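You operate a simulated robot arm through the tools that you are given. There is no shell and no other tool. Be economical: measure what you need, move in short steps, check, and stop when the job is done.

You are at the controls of a simulated robot arm. One attempt, no reset.

TASK
Put one of the yellow cells from the cell bench on the red cover.

The check looks at the end state, three seconds after you hand in, the way a careful person would. Anything else that was tipped, shoved, dropped, spilled or broken makes it a failure. Lids that push on must go on centred and level and be pressed home; caps that screw on are set level and turned clockwise until they are tight.

THE ROBOT
A 7-joint arm with a two-finger parallel gripper, fixed in place. Base frame: the origin is at the foot of the arm, x ahead of it, y to its left, z up; the work surface is at about z = 0. Lengths are in m, angles in degrees, forces in N, time in s.
With the tool pointing down near the work surface it reaches from about 0.24 to 0.62 m from the base axis. Its first joint turns from -66.0 to 66.0 degrees. Payload 2.6 kg.
The TCP is the grasp point between the finger pads, 0.03 m short of the fingertips. In the tool frame z runs along the fingers and y along their closing line. The gripper opens to 0.094 m. The fingers are 0.028 m wide and 0.01 m thick; the gripper's body (0.05 by 0.096 m) begins 0.055 m behind the TCP.
Orientation is that of the tool frame in the base frame, as a unit quaternion [x, y, z, w]. With the fingers straight down and closing along the base's y, the tool's x points along the base's -x, its y along +y and its z along -z.

THE INTERFACE
- The arm moves only by the tool jog_arm. Its argument "commands" is a list of rows, each an object of numbers (a shift or turn left out is 0, a gripper value left out holds the last): "x", "y", "z": the shift along the tool's x, y, z in m; "twist": the turn about the tool's z in rad; "hand": the finger opening in m, from 0 to 0.094. In form: [{"x": .., "y": .., "z": .., "twist": .., "hand": ..}, ...]. A call has 1 to 12 rows; each row is the pose to reach, as a shift and turn from the pose commanded when the call began, along the tool's axes at that moment. Rows are played at 5 a second. More than 0.05 m and 8.6 degrees between two rows, or a gripper value outside its range, and nothing of the call is played. Where a pose cannot be reached the arm comes as near as it can. A force on the tool above 40 N (or 10 N above the force at the start of the call, whichever is more), or a blocked arm, ends the call early, and 0.2 s more pass. The fingers move at their own pace (about 0.072 m/s each) and stop on an object; they squeeze with about 40 N. The grip force told is the motor's: it shows also when the fingers shut on nothing. Time passes only in rows, and 0.2 s behind the last, so rows that repeat a pose let the fingers close. It gives the time, the measured TCP pose, the force on the tool (base axes), the opening and the grip force at its end, in the units of the frame above (readings bear some noise), and new pictures: "views" is both (left out), scene, wrist or none.
- Cameras (640 x 400 px; columns grow to the right, rows downward): "scene" is fixed at [0.0387, 0.4377, 0.5587]; the picture's right is [-0.74, -0.67, 0.00], its down [-0.42, 0.47, -0.78] and it looks along [0.52, -0.58, -0.63] (base axes); focal length 321 px, centre (320, 200). "wrist" rides on the gripper at [0.076, 0.014, -0.103] in the tool frame; the picture's right is [-0.18, 0.98, 0.00], its down [-0.75, -0.14, -0.64] and it looks along [-0.63, -0.12, 0.77] (tool axes); focal length 243 px, centre (320, 200). There is no depth. A picture from a camera that has moved, and an enlarged one, comes with that camera's place and axes in the base frame and with its lens.
- close_up(camera, box): a new picture of the part [left, top, right, bottom] of that camera's present view, enlarged. The clock stands still meanwhile.
- hand_in(): hands the job in; it is judged then, once.

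Work in short steps. Places have to be worked out from the pictures, the camera data and where the tool is seen: move nearer, look again, correct. Check each grasp and each placing, and mend what went wrong. You have 90 turns and 200 pictures in all, those below and enlarged ones among them. Open the gripper and draw the arm clear of the work before you hand the job in, unless the task says otherwise; then end with one line.

The tools are called after "Request:" as name(argument=value, ...) on one line, values as JSON. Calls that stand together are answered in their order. jog_arm: Moves the arm, as the interface text tells. Its arguments: {"type":"object","properties":{"commands":{"type":"array"},"views":{"type":"string","enum":["both","scene","wrist","none"]}},"required":["commands"]} The other tools are called the same way: close_up (camera, box) takes an enlarged picture of a part of a camera's view; hand_in () hands the job in.

At the start:

```text
time: 0.0
eef_pos: [0.3595, 0.0045, 0.2734]
ee_rot: [0.0, 1.0, -0.001, 0.0]
wrist_force: [0.3, -0.2, -0.1]
finger_gap: 0.0941
gripper_force: 0.1
```

scene: 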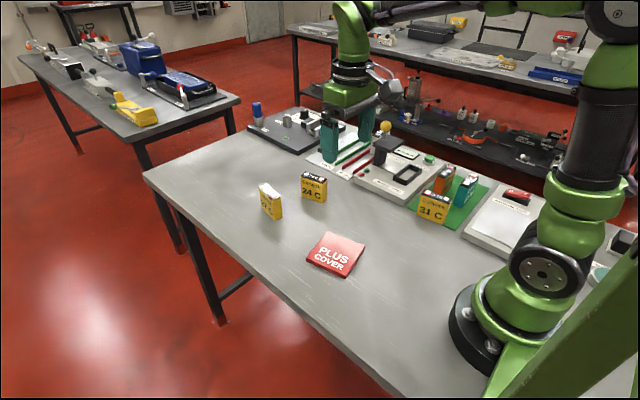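
wrist: 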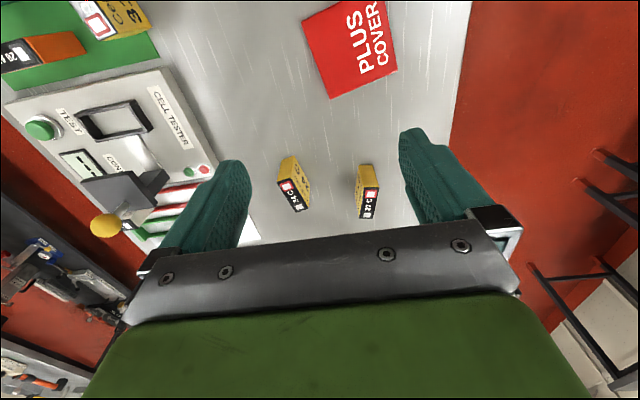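

The pictures show yellow cells and a red "PLUS COVER" on the table; I look closer at them before moving.

Request:
close_up(camera="scene", box=[230, 90, 390, 290])

Request:
close_up(camera="scene", box=[340, 120, 560, 258])

Request:
close_up(camera="wrist", box=[240, 0, 420, 230])

```text
2.00 times, centred on (310, 190) of scene
camera zoom: at [0.0387, 0.4377, 0.5587], right [-0.74, -0.67, 0.0], down [-0.42, 0.47, -0.78], along [0.52, -0.58, -0.63], focal length 642 px, centre (340, 220)
```

zoom: 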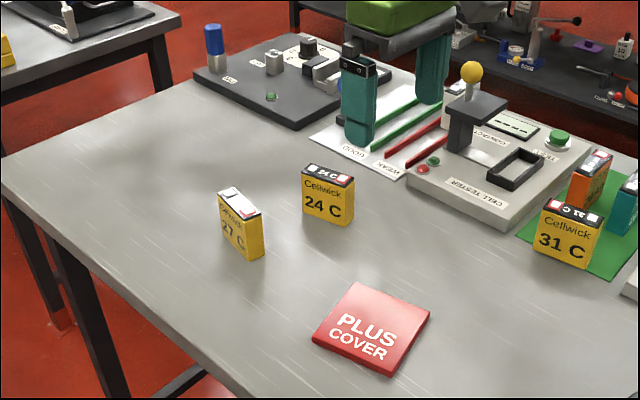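

```text
2.90 times, centred on (450, 189) of scene
camera zoom: at [0.0387, 0.4377, 0.5587], right [-0.74, -0.67, 0.0], down [-0.42, 0.47, -0.78], along [0.52, -0.58, -0.63], focal length 931 px, centre (-57, 232)
```

zoom: 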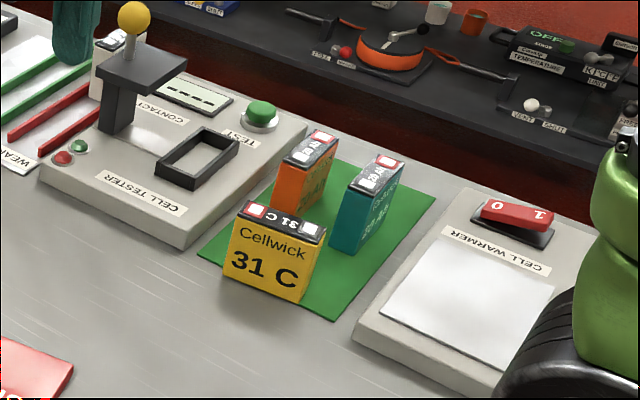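

```text
1.74 times, centred on (330, 115) of wrist
camera zoom: at [0.282, 0.0179, 0.3764], right [0.18, 0.98, 0.0], down [0.75, -0.14, 0.64], along [0.63, -0.12, -0.77], focal length 422 px, centre (303, 348)
```

zoom: 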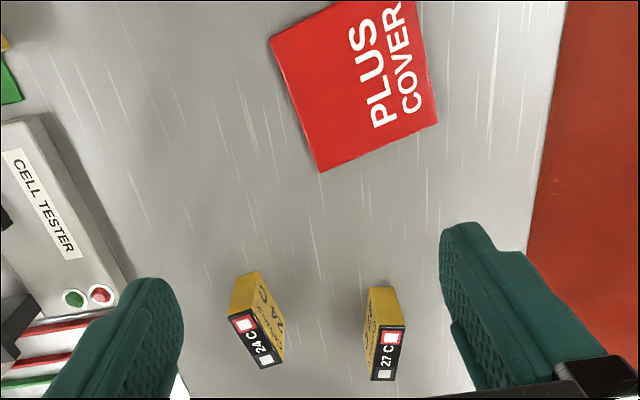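

I take finer close-ups of the two nearest cells and the cover to work out their places.

Request:
close_up(camera="scene", box=[250, 160, 338, 226])

Request:
close_up(camera="scene", box=[295, 222, 375, 282])

Request:
close_up(camera="wrist", box=[264, 140, 392, 230])

```text
6.06 times, centred on (294, 193) of scene
camera zoom: at [0.0387, 0.4377, 0.5587], right [-0.74, -0.67, 0.0], down [-0.42, 0.47, -0.78], along [0.52, -0.58, -0.63], focal length 1946 px, centre (478, 242)
```

zoom: 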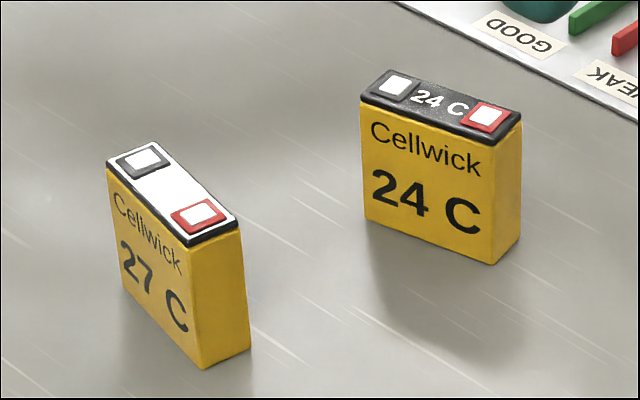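

```text
6.67 times, centred on (335, 252) of scene
camera zoom: at [0.0387, 0.4377, 0.5587], right [-0.74, -0.67, 0.0], down [-0.42, 0.47, -0.78], along [0.52, -0.58, -0.63], focal length 2140 px, centre (220, -147)
```

zoom: 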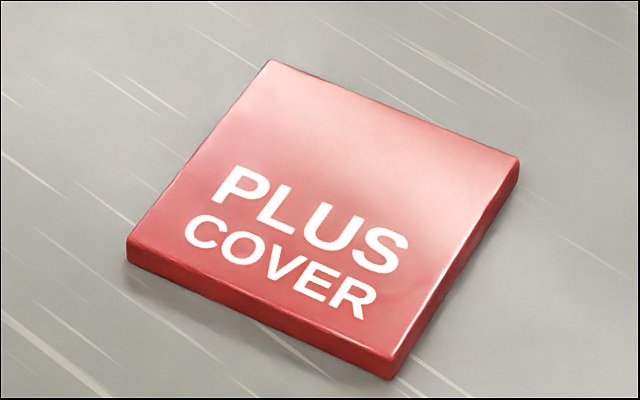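

```text
4.44 times, centred on (328, 185) of wrist
camera zoom: at [0.282, 0.0179, 0.3764], right [0.18, 0.98, 0.0], down [0.75, -0.14, 0.64], along [0.63, -0.12, -0.77], focal length 1078 px, centre (284, 267)
```

zoom: 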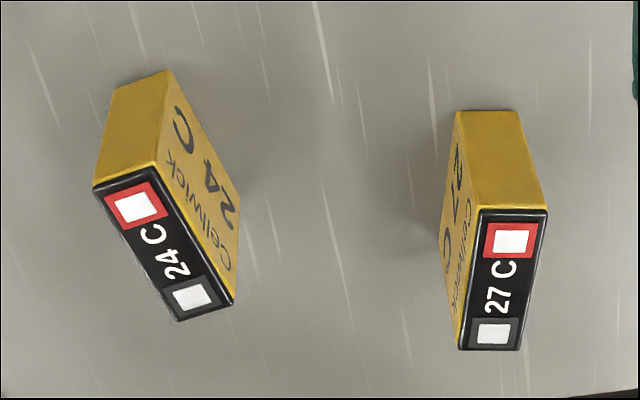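

I judge cell 27 C to stand at about (0.557, 0.048), about 0.067 high, with its long side running about 10° clockwise of x. The cover's centre is at about (0.340, 0.048), its top near 0.01. I move above 27 C with the tool twisted to match, then look.

Request:
jog_arm(commands=[{"x": -0.033, "y": 0.007, "z": 0.015, "twist": 0.03}, {"x": -0.066, "y": 0.0145, "z": 0.03, "twist": 0.06}, {"x": -0.099, "y": 0.022, "z": 0.05, "twist": 0.09}, {"x": -0.132, "y": 0.029, "z": 0.07, "twist": 0.12}, {"x": -0.165, "y": 0.036, "z": 0.09, "twist": 0.15}, {"x": -0.1975, "y": 0.0435, "z": 0.11, "twist": 0.175}, {"x": -0.1975, "y": 0.0435, "z": 0.11, "twist": 0.175}])

```text
time: 1.6
eef_pos: [0.5563, 0.0493, 0.1621]
ee_rot: [0.087, 0.996, 0.0, 0.001]
wrist_force: [0.3, 0.8, -0.1]
finger_gap: 0.0941
gripper_force: 0.0
camera wrist: at [0.4829, 0.076, 0.2648], right [0.35, 0.94, 0.0], down [0.72, -0.27, 0.64], along [0.6, -0.23, -0.77], focal length 243 px, centre (320, 200)
```

scene: 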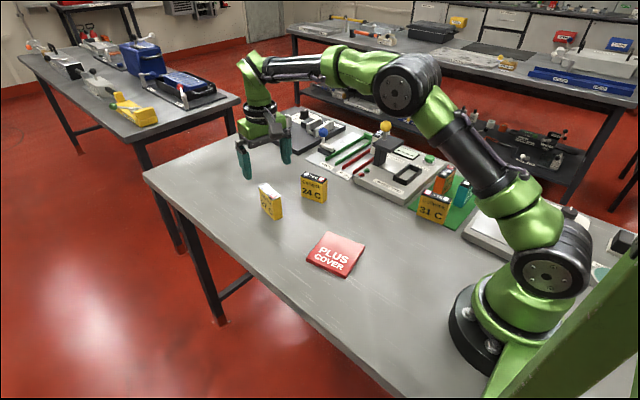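
wrist: 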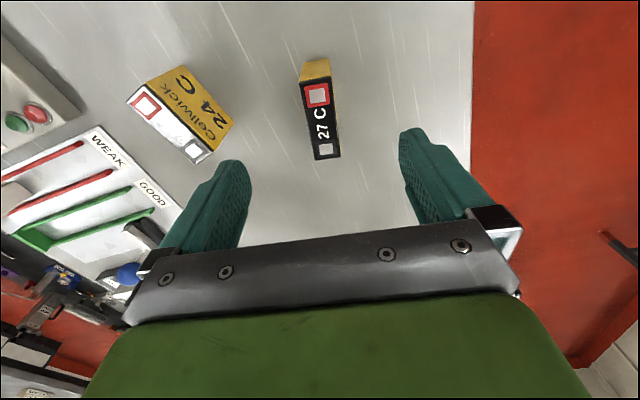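

From here 27 C's top centres at about (0.558, 0.048), turned about 12°, so the tool is nearly aligned. I add a little twist and descend to TCP z of about 0.042 with the fingers still open.

Request:
jog_arm(commands=[{"x": -0.002, "y": -0.001, "z": 0.03, "twist": 0.03, "hand": 0.075}, {"x": -0.002, "y": -0.001, "z": 0.06, "twist": 0.03}, {"x": -0.002, "y": -0.001, "z": 0.08, "twist": 0.03}, {"x": -0.002, "y": -0.001, "z": 0.1, "twist": 0.03}, {"x": -0.002, "y": -0.001, "z": 0.12, "twist": 0.03}, {"x": -0.002, "y": -0.001, "z": 0.12, "twist": 0.03}])

```text
time: 3.0
eef_pos: [0.5581, 0.0466, 0.0433]
ee_rot: [0.103, 0.995, 0.0, 0.0]
wrist_force: [0.1, 0.7, -0.2]
finger_gap: 0.0752
gripper_force: 0.0
camera wrist: at [0.4846, 0.0757, 0.1462], right [0.38, 0.92, 0.0], down [0.71, -0.29, 0.64], along [0.59, -0.24, -0.77], focal length 243 px, centre (320, 200)
```

scene: 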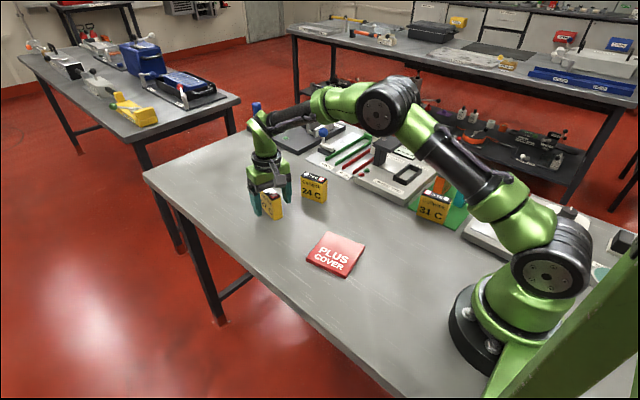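
wrist: 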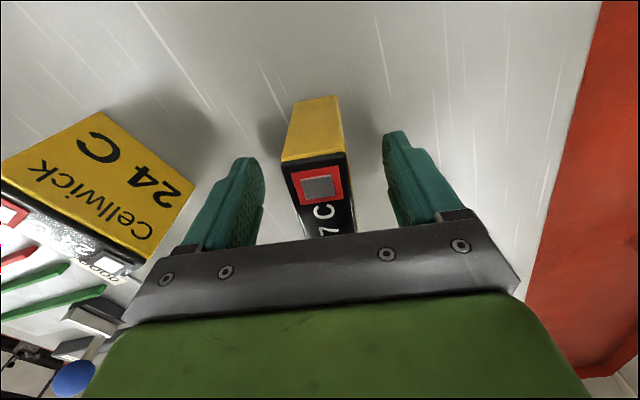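

The cell sits between the fingers, nearly centred and square. I close on it in place.

Request:
jog_arm(commands=[{"hand": 0.04}, {"hand": 0.025}, {"hand": 0.01}, {"hand": 0.01}, {"hand": 0.01}])

```text
time: 4.2
eef_pos: [0.5576, 0.047, 0.0439]
ee_rot: [0.102, 0.995, 0.0, 0.0]
wrist_force: [0.2, 1.2, 1.1]
finger_gap: 0.03
gripper_force: 39.7
camera wrist: at [0.4847, 0.0758, 0.1466], right [0.38, 0.92, 0.0], down [0.71, -0.29, 0.64], along [0.59, -0.24, -0.77], focal length 243 px, centre (320, 200)
```

scene: 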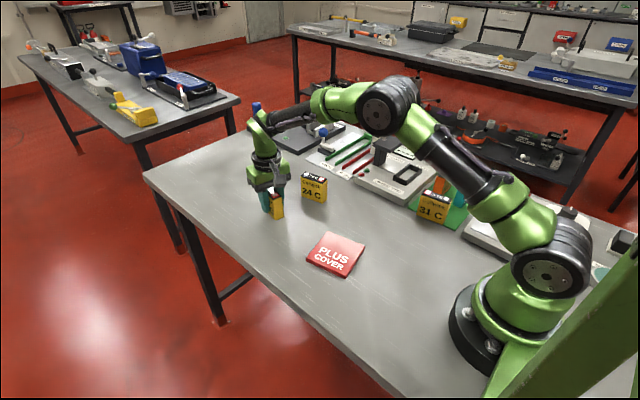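
wrist: 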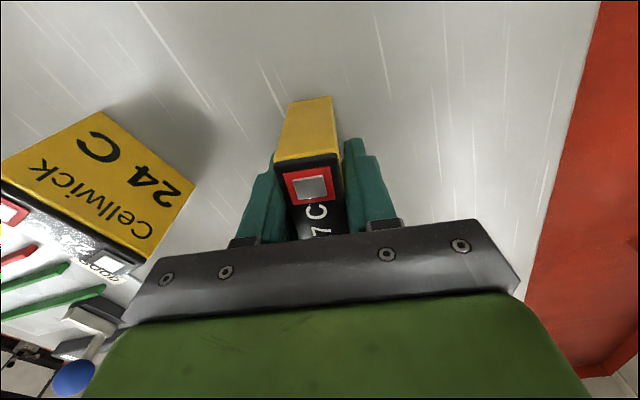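

The grip holds at 0.030 m and 40 N. I lift it straight up 0.08 m.

Request:
jog_arm(commands=[{"z": -0.02}, {"z": -0.04}, {"z": -0.06}, {"z": -0.08}, {"z": -0.08}])

```text
time: 5.4
eef_pos: [0.5589, 0.0473, 0.1242]
ee_rot: [0.102, 0.995, -0.001, 0.001]
wrist_force: [0.6, -0.1, -1.8]
finger_gap: 0.0253
gripper_force: 39.9
camera wrist: at [0.486, 0.0757, 0.2259], right [0.38, 0.92, 0.0], down [0.71, -0.29, 0.64], along [0.59, -0.24, -0.77], focal length 243 px, centre (320, 200)
```

scene: 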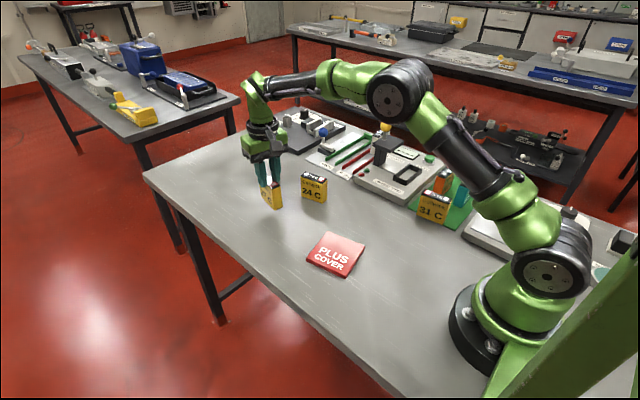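
wrist: 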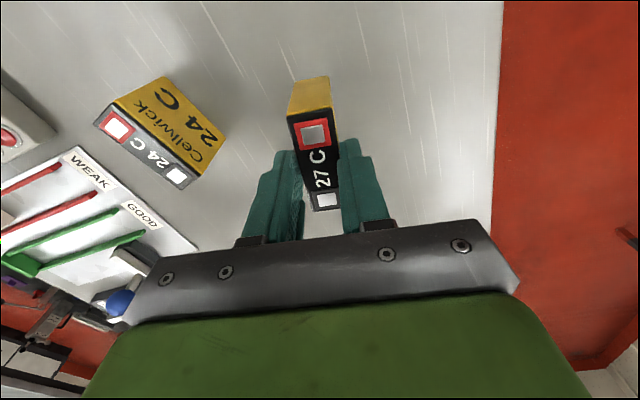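

The gap changed from 0.030 to 0.025, and the cell looks lower in the fingers, so it may have slipped. I look closer.

Request:
close_up(camera="scene", box=[236, 120, 340, 220])

Request:
close_up(camera="wrist", box=[230, 60, 410, 250])

```text
4.00 times, centred on (288, 170) of scene
camera zoom: at [0.0387, 0.4377, 0.5587], right [-0.74, -0.67, 0.0], down [-0.42, 0.47, -0.78], along [0.52, -0.58, -0.63], focal length 1284 px, centre (448, 320)
```

zoom: 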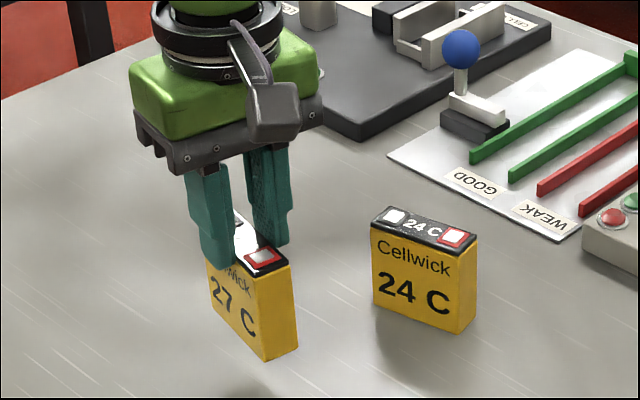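

```text
2.11 times, centred on (320, 155) of wrist
camera zoom: at [0.486, 0.0757, 0.2259], right [0.38, 0.92, 0.0], down [0.71, -0.29, 0.64], along [0.59, -0.24, -0.77], focal length 511 px, centre (320, 295)
```

zoom: 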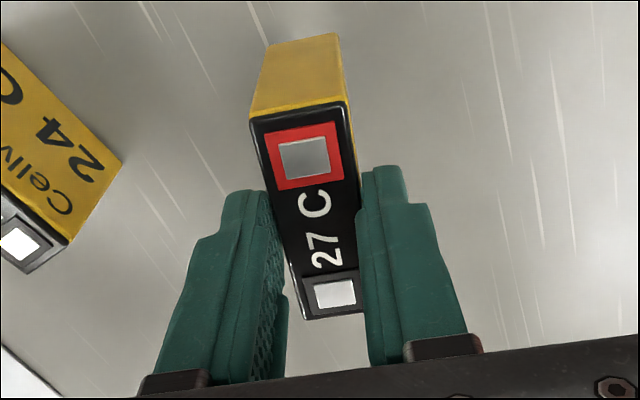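

The cell has slid down and hangs near the fingertips, its bottom roughly 0.03 m up. I lower it gently to the table before it slips out, holding the grip.

Request:
jog_arm(commands=[{"z": 0.02}, {"z": 0.03}])

Request:
close_up(camera="scene", box=[236, 130, 340, 230])

```text
time: 6.0
eef_pos: [0.5582, 0.0461, 0.0928]
ee_rot: [0.102, 0.995, 0.0, 0.0]
wrist_force: [0.3, -0.5, -2.7]
finger_gap: 0.0253
gripper_force: 40.0
camera wrist: at [0.485, 0.0754, 0.1954], right [0.38, 0.92, 0.0], down [0.71, -0.29, 0.64], along [0.59, -0.24, -0.77], focal length 243 px, centre (320, 200)
```

scene: 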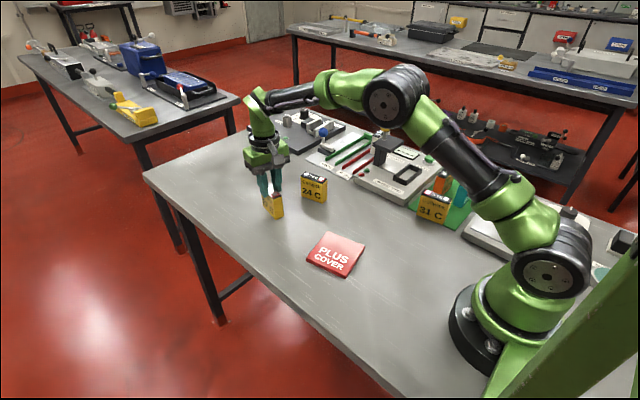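
wrist: 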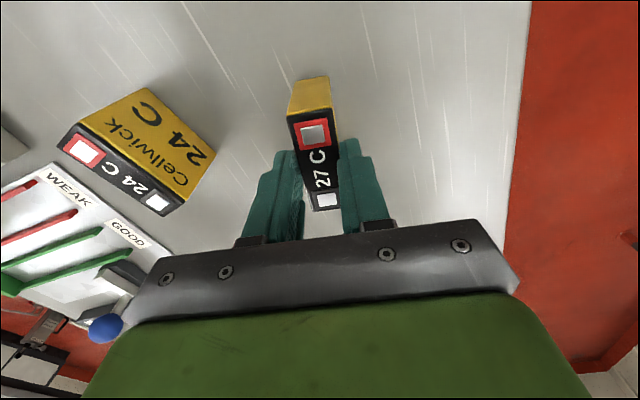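

```text
4.00 times, centred on (288, 180) of scene
camera zoom: at [0.0387, 0.4377, 0.5587], right [-0.74, -0.67, 0.0], down [-0.42, 0.47, -0.78], along [0.52, -0.58, -0.63], focal length 1284 px, centre (448, 280)
```

zoom: 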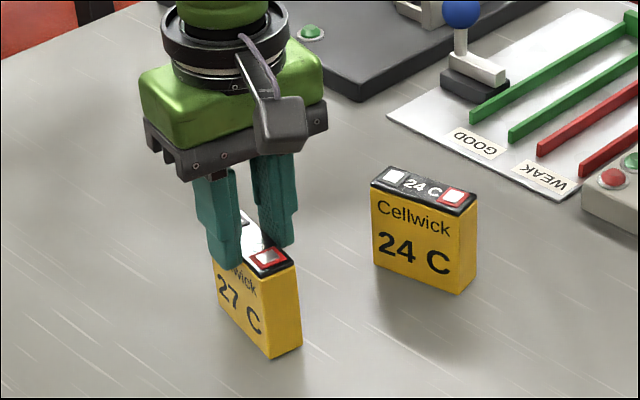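

The cell is stable in the grip and its bottom appears within about 5 mm of the table. I lower in small steps until contact shows.

Request:
jog_arm(commands=[{"z": 0.001}, {"z": 0.002}, {"z": 0.003}, {"z": 0.003}], views="none")

Request:
close_up(camera="scene", box=[246, 170, 306, 230])

```text
time: 7.0
eef_pos: [0.5584, 0.0461, 0.0912]
ee_rot: [0.103, 0.995, 0.0, 0.001]
wrist_force: [-0.7, -0.5, 5.0]
finger_gap: 0.0254
gripper_force: 40.0
```

```text
6.67 times, centred on (276, 200) of scene
camera zoom: at [0.0387, 0.4377, 0.5587], right [-0.74, -0.67, 0.0], down [-0.42, 0.47, -0.78], along [0.52, -0.58, -0.63], focal length 2140 px, centre (613, 200)
```

zoom: 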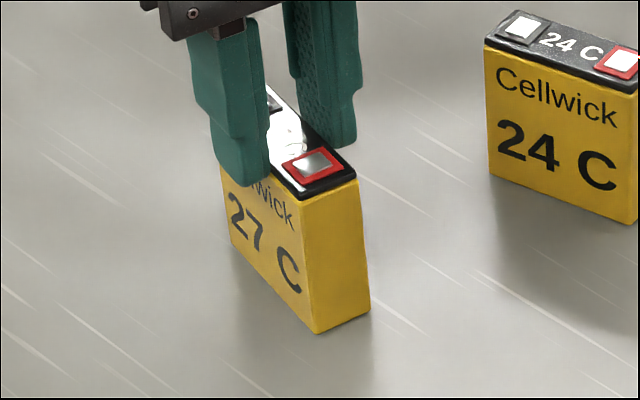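

Contact is confirmed at +5 N, so the cell stands on the table. I open the fingers to re-check alignment and regrip deeper.

Request:
jog_arm(commands=[{"z": -0.001, "hand": 0.03}, {"z": -0.001, "hand": 0.05}, {"z": -0.001, "hand": 0.07}, {"z": -0.001, "hand": 0.07}], views="both")

Request:
close_up(camera="wrist", box=[230, 50, 410, 250])

Request:
close_up(camera="scene", box=[246, 170, 306, 230])

```text
time: 8.0
eef_pos: [0.5586, 0.0473, 0.0912]
ee_rot: [0.102, 0.995, 0.0, 0.0]
wrist_force: [-0.5, -0.3, -0.4]
finger_gap: 0.0698
gripper_force: 0.0
camera wrist: at [0.4858, 0.0751, 0.1945], right [0.38, 0.92, 0.0], down [0.71, -0.29, 0.64], along [0.59, -0.24, -0.77], focal length 243 px, centre (320, 200)
```

scene: 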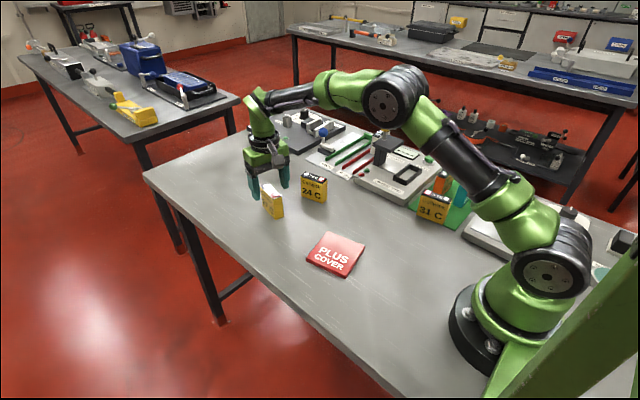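
wrist: 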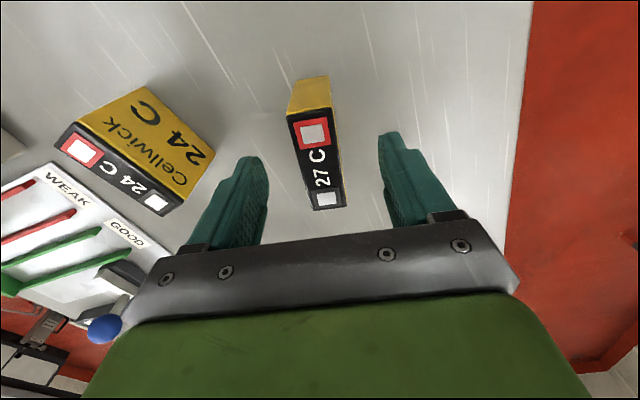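

```text
2.00 times, centred on (320, 150) of wrist
camera zoom: at [0.4858, 0.0751, 0.1945], right [0.38, 0.92, 0.0], down [0.71, -0.29, 0.64], along [0.59, -0.24, -0.77], focal length 485 px, centre (320, 300)
```

zoom: 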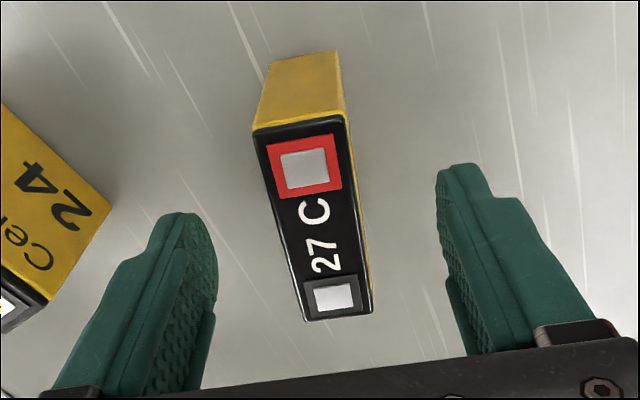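

```text
6.67 times, centred on (276, 200) of scene
camera zoom: at [0.0387, 0.4377, 0.5587], right [-0.74, -0.67, 0.0], down [-0.42, 0.47, -0.78], along [0.52, -0.58, -0.63], focal length 2140 px, centre (613, 200)
```

zoom: 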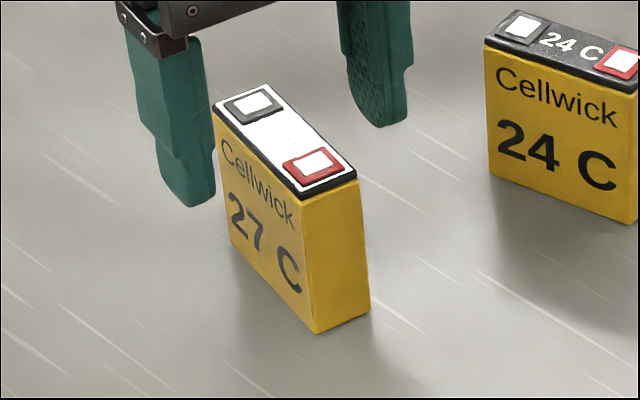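

The cell stands square to the fingers and upright. I descend about 0.018 m, grip the upper part, and lift only 5 mm slowly to test it.

Request:
jog_arm(commands=[{"z": 0.01}, {"z": 0.018}, {"z": 0.018, "hand": 0.04}, {"z": 0.018, "hand": 0.01}, {"z": 0.018, "hand": 0.0}, {"z": 0.018, "hand": 0.0}, {"z": 0.018, "hand": 0.0}], views="wrist")

Request:
jog_arm(commands=[{"z": -0.001}, {"z": -0.002}, {"z": -0.003}, {"z": -0.004}, {"z": -0.005}, {"z": -0.007}, {"z": -0.009}, {"z": -0.01}], views="wrist")

Request:
close_up(camera="scene", box=[246, 160, 306, 230])

```text
time: 9.6
eef_pos: [0.5584, 0.0466, 0.0745]
ee_rot: [0.103, 0.995, -0.001, 0.002]
wrist_force: [-2.2, 0.4, 15.7]
finger_gap: 0.0256
gripper_force: 40.0
camera wrist: at [0.4856, 0.0749, 0.1771], right [0.38, 0.92, 0.0], down [0.71, -0.29, 0.64], along [0.6, -0.24, -0.77], focal length 243 px, centre (320, 200)
```

wrist: 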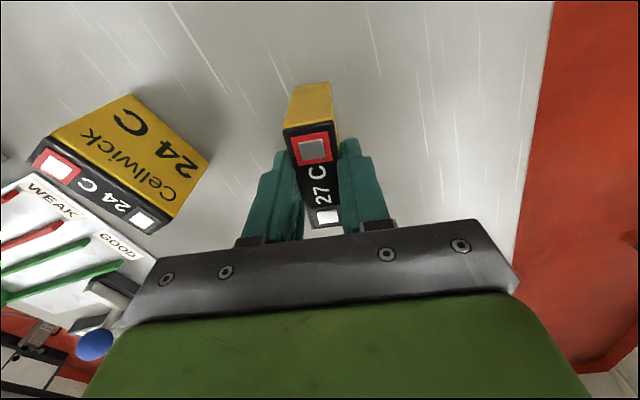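

```text
time: 11.4
eef_pos: [0.5583, 0.0457, 0.0832]
ee_rot: [0.101, 0.995, 0.0, 0.0]
wrist_force: [0.4, -0.2, -3.0]
finger_gap: 0.0254
gripper_force: 39.9
camera wrist: at [0.4855, 0.0756, 0.1866], right [0.38, 0.92, 0.0], down [0.71, -0.29, 0.64], along [0.59, -0.24, -0.77], focal length 243 px, centre (320, 200)
```

wrist: 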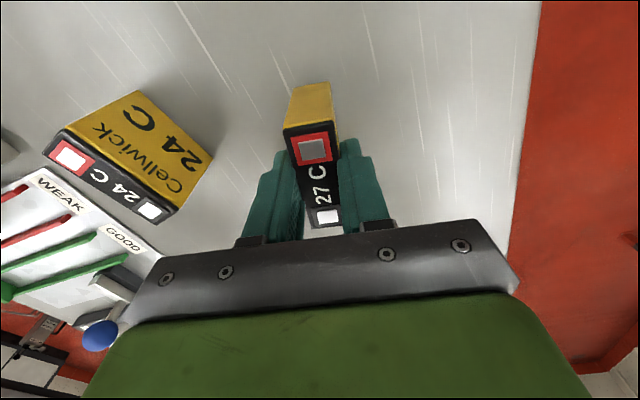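

```text
5.71 times, centred on (276, 195) of scene
camera zoom: at [0.0387, 0.4377, 0.5587], right [-0.74, -0.67, 0.0], down [-0.42, 0.47, -0.78], along [0.52, -0.58, -0.63], focal length 1834 px, centre (571, 229)
```

zoom: 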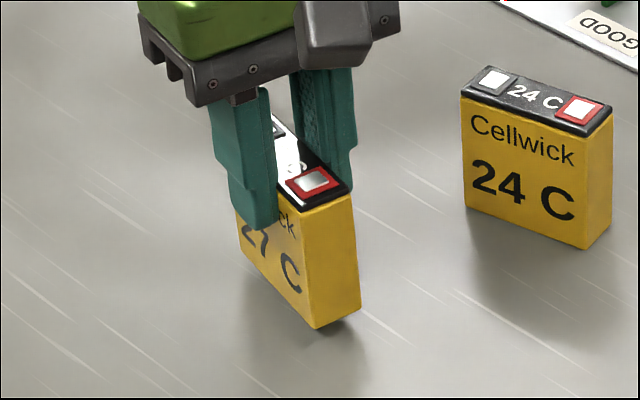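

This grip (gap 0.0255) holds without slipping. I raise it slowly another 0.04 m and check again.

Request:
jog_arm(commands=[{"z": -0.003}, {"z": -0.007}, {"z": -0.012}, {"z": -0.018}, {"z": -0.024}, {"z": -0.03}, {"z": -0.036}, {"z": -0.04}, {"z": -0.04}])

```text
time: 13.4
eef_pos: [0.5574, 0.047, 0.1237]
ee_rot: [0.102, 0.995, 0.0, 0.0]
wrist_force: [-0.6, -0.1, -2.4]
finger_gap: 0.0254
gripper_force: 40.0
camera wrist: at [0.4855, 0.0758, 0.226], right [0.38, 0.92, 0.0], down [0.71, -0.29, 0.64], along [0.59, -0.24, -0.77], focal length 243 px, centre (320, 200)
```

scene: 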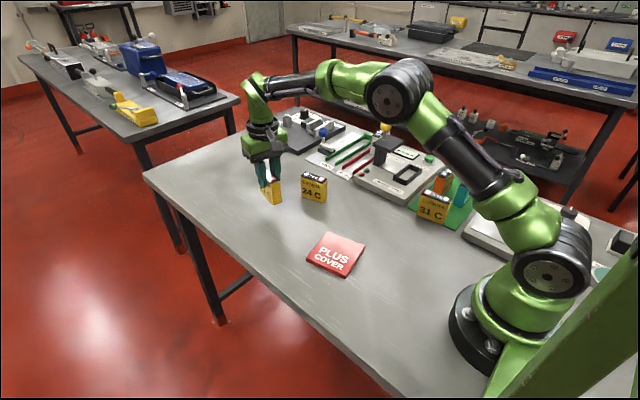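
wrist: 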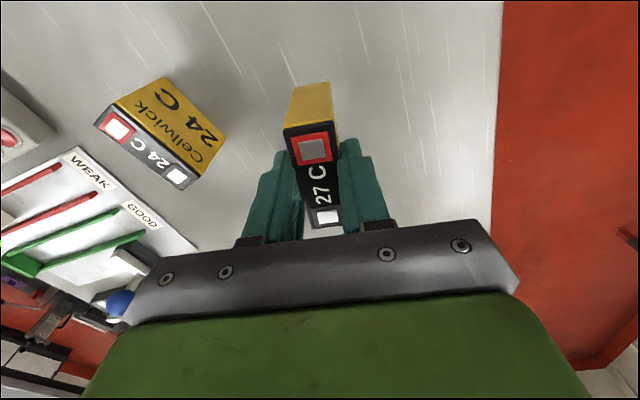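

It is stable, the picture relative to the hand unchanged. I carry it level to above the cover's centre, about (0.340, 0.048).

Request:
jog_arm(commands=[{"x": 0.008, "y": -0.0016}, {"x": 0.025, "y": -0.005}, {"x": 0.048, "y": -0.0097}, {"x": 0.073, "y": -0.0148}, {"x": 0.098, "y": -0.0199}, {"x": 0.123, "y": -0.0249}, {"x": 0.148, "y": -0.03}, {"x": 0.173, "y": -0.0351}, {"x": 0.193, "y": -0.0391}, {"x": 0.207, "y": -0.042}, {"x": 0.213, "y": -0.0432}, {"x": 0.213, "y": -0.0432}])

Request:
close_up(camera="scene", box=[285, 190, 385, 290])

```text
time: 16.0
eef_pos: [0.3412, 0.0482, 0.1242]
ee_rot: [0.103, 0.995, 0.0, -0.001]
wrist_force: [0.0, -0.2, -2.5]
finger_gap: 0.0257
gripper_force: 39.9
camera wrist: at [0.2685, 0.0764, 0.2263], right [0.38, 0.92, 0.0], down [0.71, -0.29, 0.64], along [0.59, -0.24, -0.77], focal length 243 px, centre (320, 200)
```

scene: 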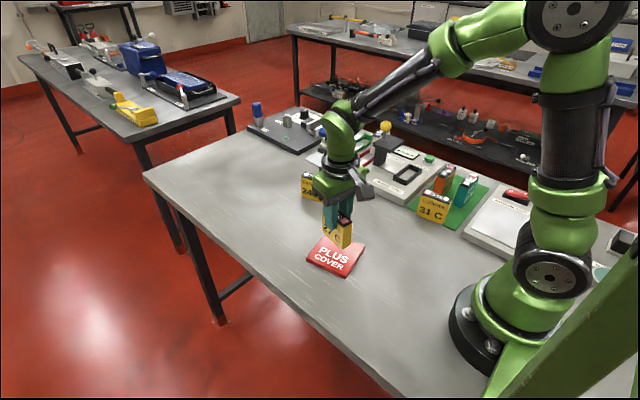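
wrist: 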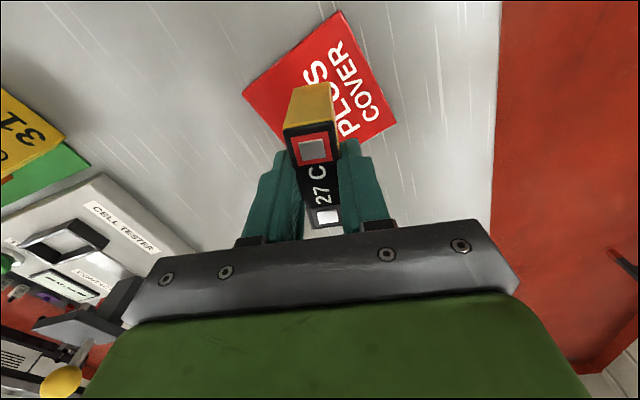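

```text
4.00 times, centred on (335, 240) of scene
camera zoom: at [0.0387, 0.4377, 0.5587], right [-0.74, -0.67, 0.0], down [-0.42, 0.47, -0.78], along [0.52, -0.58, -0.63], focal length 1284 px, centre (260, 40)
```

zoom: 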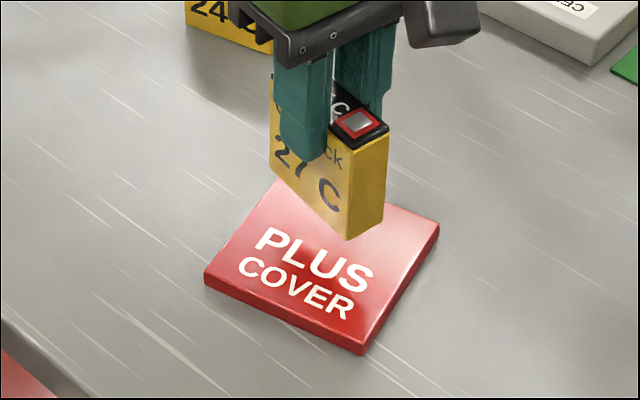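

The wrist view confirms the cover's centre at about (0.341, 0.049), right under the tool. The bottom of the cell is about 0.049 m up, so I lower 0.033 m and check.

Request:
jog_arm(commands=[{"z": 0.005}, {"z": 0.012}, {"z": 0.019}, {"z": 0.025}, {"z": 0.03}, {"z": 0.034}, {"z": 0.034}], views="wrist")

Request:
close_up(camera="scene", box=[285, 200, 385, 290])

```text
time: 17.6
eef_pos: [0.3411, 0.0469, 0.0906]
ee_rot: [0.102, 0.995, 0.0, 0.0]
wrist_force: [-0.7, 0.6, -2.9]
finger_gap: 0.0256
gripper_force: 40.6
camera wrist: at [0.2681, 0.0759, 0.1922], right [0.38, 0.92, 0.0], down [0.71, -0.29, 0.64], along [0.59, -0.24, -0.77], focal length 243 px, centre (320, 200)
```

wrist: 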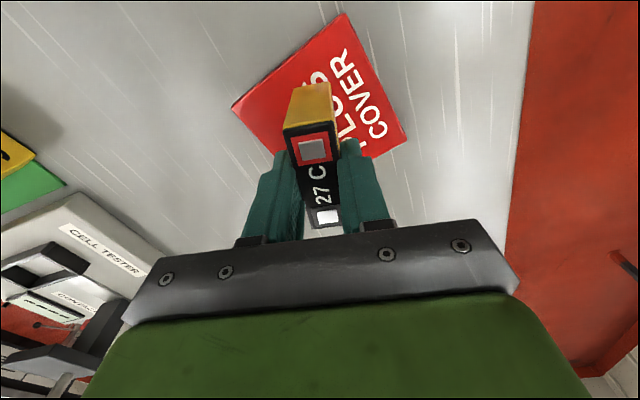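

```text
4.44 times, centred on (335, 245) of scene
camera zoom: at [0.0387, 0.4377, 0.5587], right [-0.74, -0.67, 0.0], down [-0.42, 0.47, -0.78], along [0.52, -0.58, -0.63], focal length 1427 px, centre (253, 0)
```

zoom: 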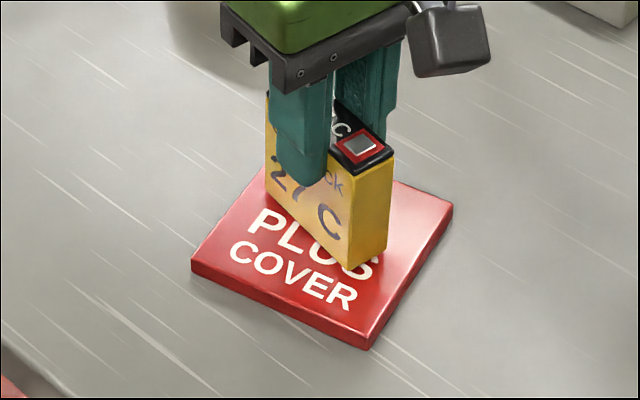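

The cell is about 7 mm above the cover and well inside its edges. I creep down and watch the force.

Request:
jog_arm(commands=[{"z": 0.0015}, {"z": 0.003}, {"z": 0.004}, {"z": 0.005}, {"z": 0.005}], views="none")

```text
time: 18.6
eef_pos: [0.3408, 0.0474, 0.0873]
ee_rot: [0.104, 0.995, 0.0, 0.001]
wrist_force: [-3.2, -0.2, 8.7]
finger_gap: 0.0256
gripper_force: 39.9
stopped in row 5: the force on the tool passed its limit (the readings are from after the stop); the commanded pose is now the measured one
```

Contact came at TCP z of about 0.087. I look before releasing.

Request:
jog_arm(commands=[{"z": -0.0005}], views="wrist")

Request:
close_up(camera="scene", box=[285, 200, 385, 290])

```text
time: 19.0
eef_pos: [0.3418, 0.0476, 0.0873]
ee_rot: [0.102, 0.995, 0.0, 0.001]
wrist_force: [0.0, -0.1, -0.5]
finger_gap: 0.0256
gripper_force: 39.9
camera wrist: at [0.2685, 0.0766, 0.1892], right [0.38, 0.92, 0.0], down [0.71, -0.29, 0.64], along [0.59, -0.24, -0.77], focal length 243 px, centre (320, 200)
```

wrist: 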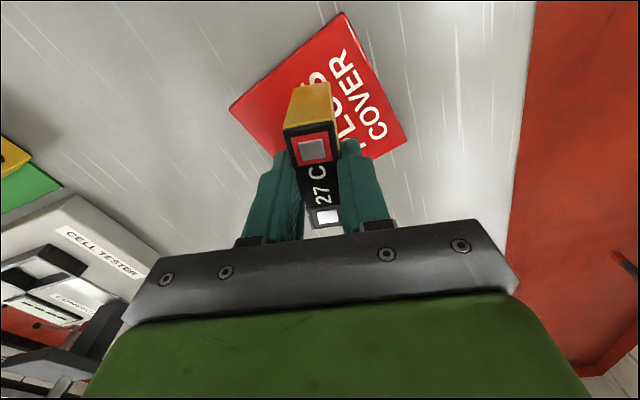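

```text
4.44 times, centred on (335, 245) of scene
camera zoom: at [0.0387, 0.4377, 0.5587], right [-0.74, -0.67, 0.0], down [-0.42, 0.47, -0.78], along [0.52, -0.58, -0.63], focal length 1427 px, centre (253, 0)
```

zoom: 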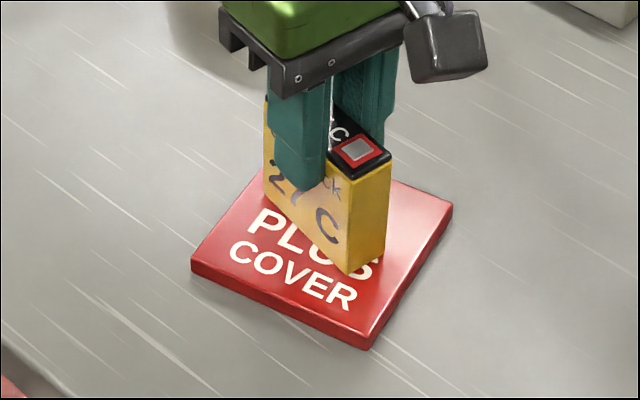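

The cell touches the cover lightly and stands level near the centre. I open the fingers without moving.

Request:
jog_arm(commands=[{"z": 0.0005}, {"z": 0.0005, "hand": 0.03}, {"z": 0.0005, "hand": 0.045}, {"z": 0.0005, "hand": 0.06}, {"z": 0.0005, "hand": 0.07}, {"z": 0.0005, "hand": 0.07}], views="wrist")

Request:
close_up(camera="scene", box=[285, 200, 385, 290])

```text
time: 20.4
eef_pos: [0.341, 0.047, 0.0867]
ee_rot: [0.103, 0.995, 0.001, 0.001]
wrist_force: [-0.1, 0.1, 0.5]
finger_gap: 0.0699
gripper_force: 0.1
camera wrist: at [0.2688, 0.0767, 0.189], right [0.38, 0.92, 0.0], down [0.71, -0.29, 0.64], along [0.59, -0.24, -0.77], focal length 243 px, centre (320, 200)
```

wrist: 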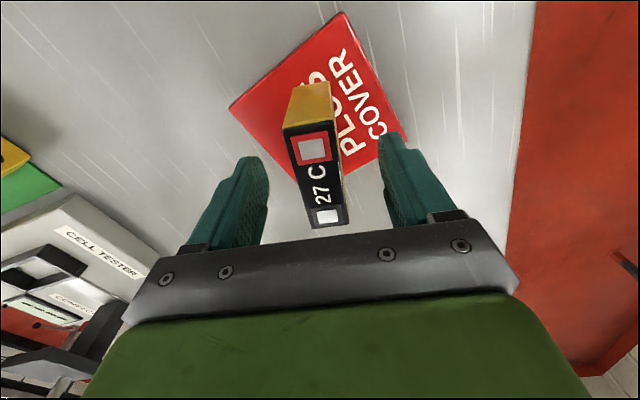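

```text
4.44 times, centred on (335, 245) of scene
camera zoom: at [0.0387, 0.4377, 0.5587], right [-0.74, -0.67, 0.0], down [-0.42, 0.47, -0.78], along [0.52, -0.58, -0.63], focal length 1427 px, centre (253, 0)
```

zoom: 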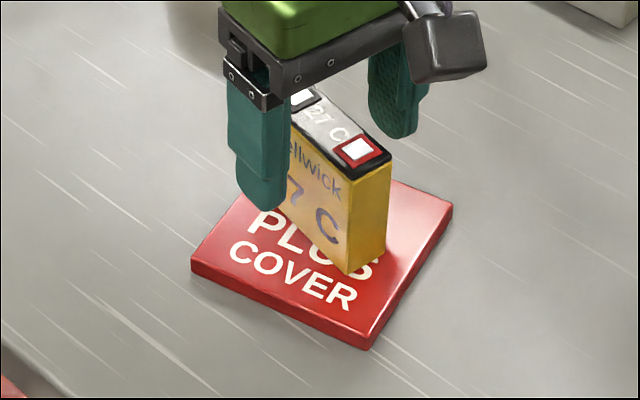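

The cell stands free and upright on the cover. I draw the arm straight up, clear of the work.

Request:
jog_arm(commands=[{"z": -0.015}, {"z": -0.04}, {"z": -0.07}, {"z": -0.1}, {"z": -0.13}, {"z": -0.16}, {"z": -0.18}, {"z": -0.18}])

Request:
close_up(camera="scene", box=[260, 150, 400, 290])

```text
time: 22.2
eef_pos: [0.3411, 0.0463, 0.2672]
ee_rot: [0.103, 0.995, 0.0, 0.001]
wrist_force: [0.6, -0.4, 0.3]
finger_gap: 0.0702
gripper_force: 0.1
camera wrist: at [0.2683, 0.0753, 0.3693], right [0.38, 0.92, 0.0], down [0.71, -0.29, 0.64], along [0.59, -0.24, -0.77], focal length 243 px, centre (320, 200)
```

scene: 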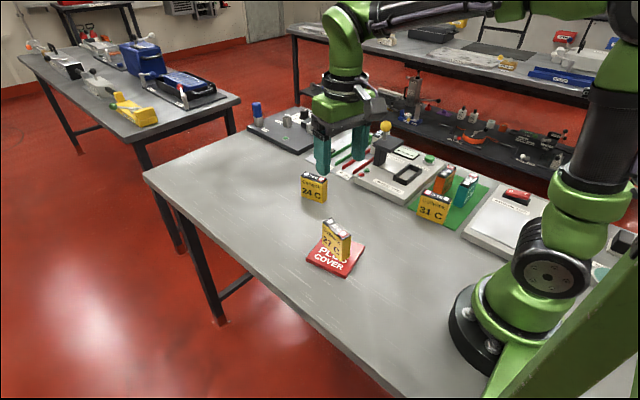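
wrist: 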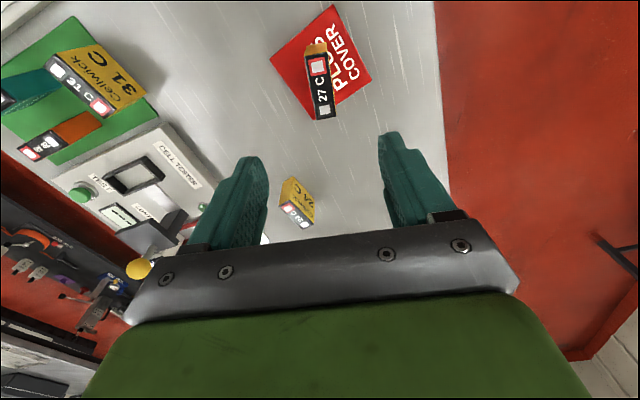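

```text
2.86 times, centred on (330, 220) of scene
camera zoom: at [0.0387, 0.4377, 0.5587], right [-0.74, -0.67, 0.0], down [-0.42, 0.47, -0.78], along [0.52, -0.58, -0.63], focal length 917 px, centre (291, 143)
```

zoom: 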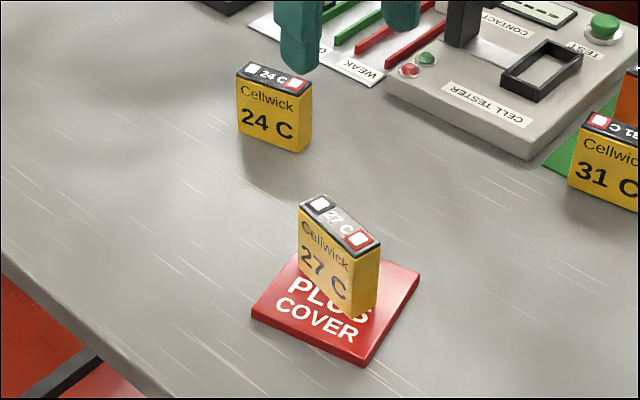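

The 27 C cell stands upright in the middle of the red cover. Nothing else has been disturbed, and the arm is clear, so I hand in.

Request:
hand_in()

```text
The job is handed in.
```

I put the yellow cell 27 C upright near the centre of the red cover, then opened the gripper, drew the arm clear and handed in. The cell slipped in the first grip, so I set it back on the table and regripped it before moving it.
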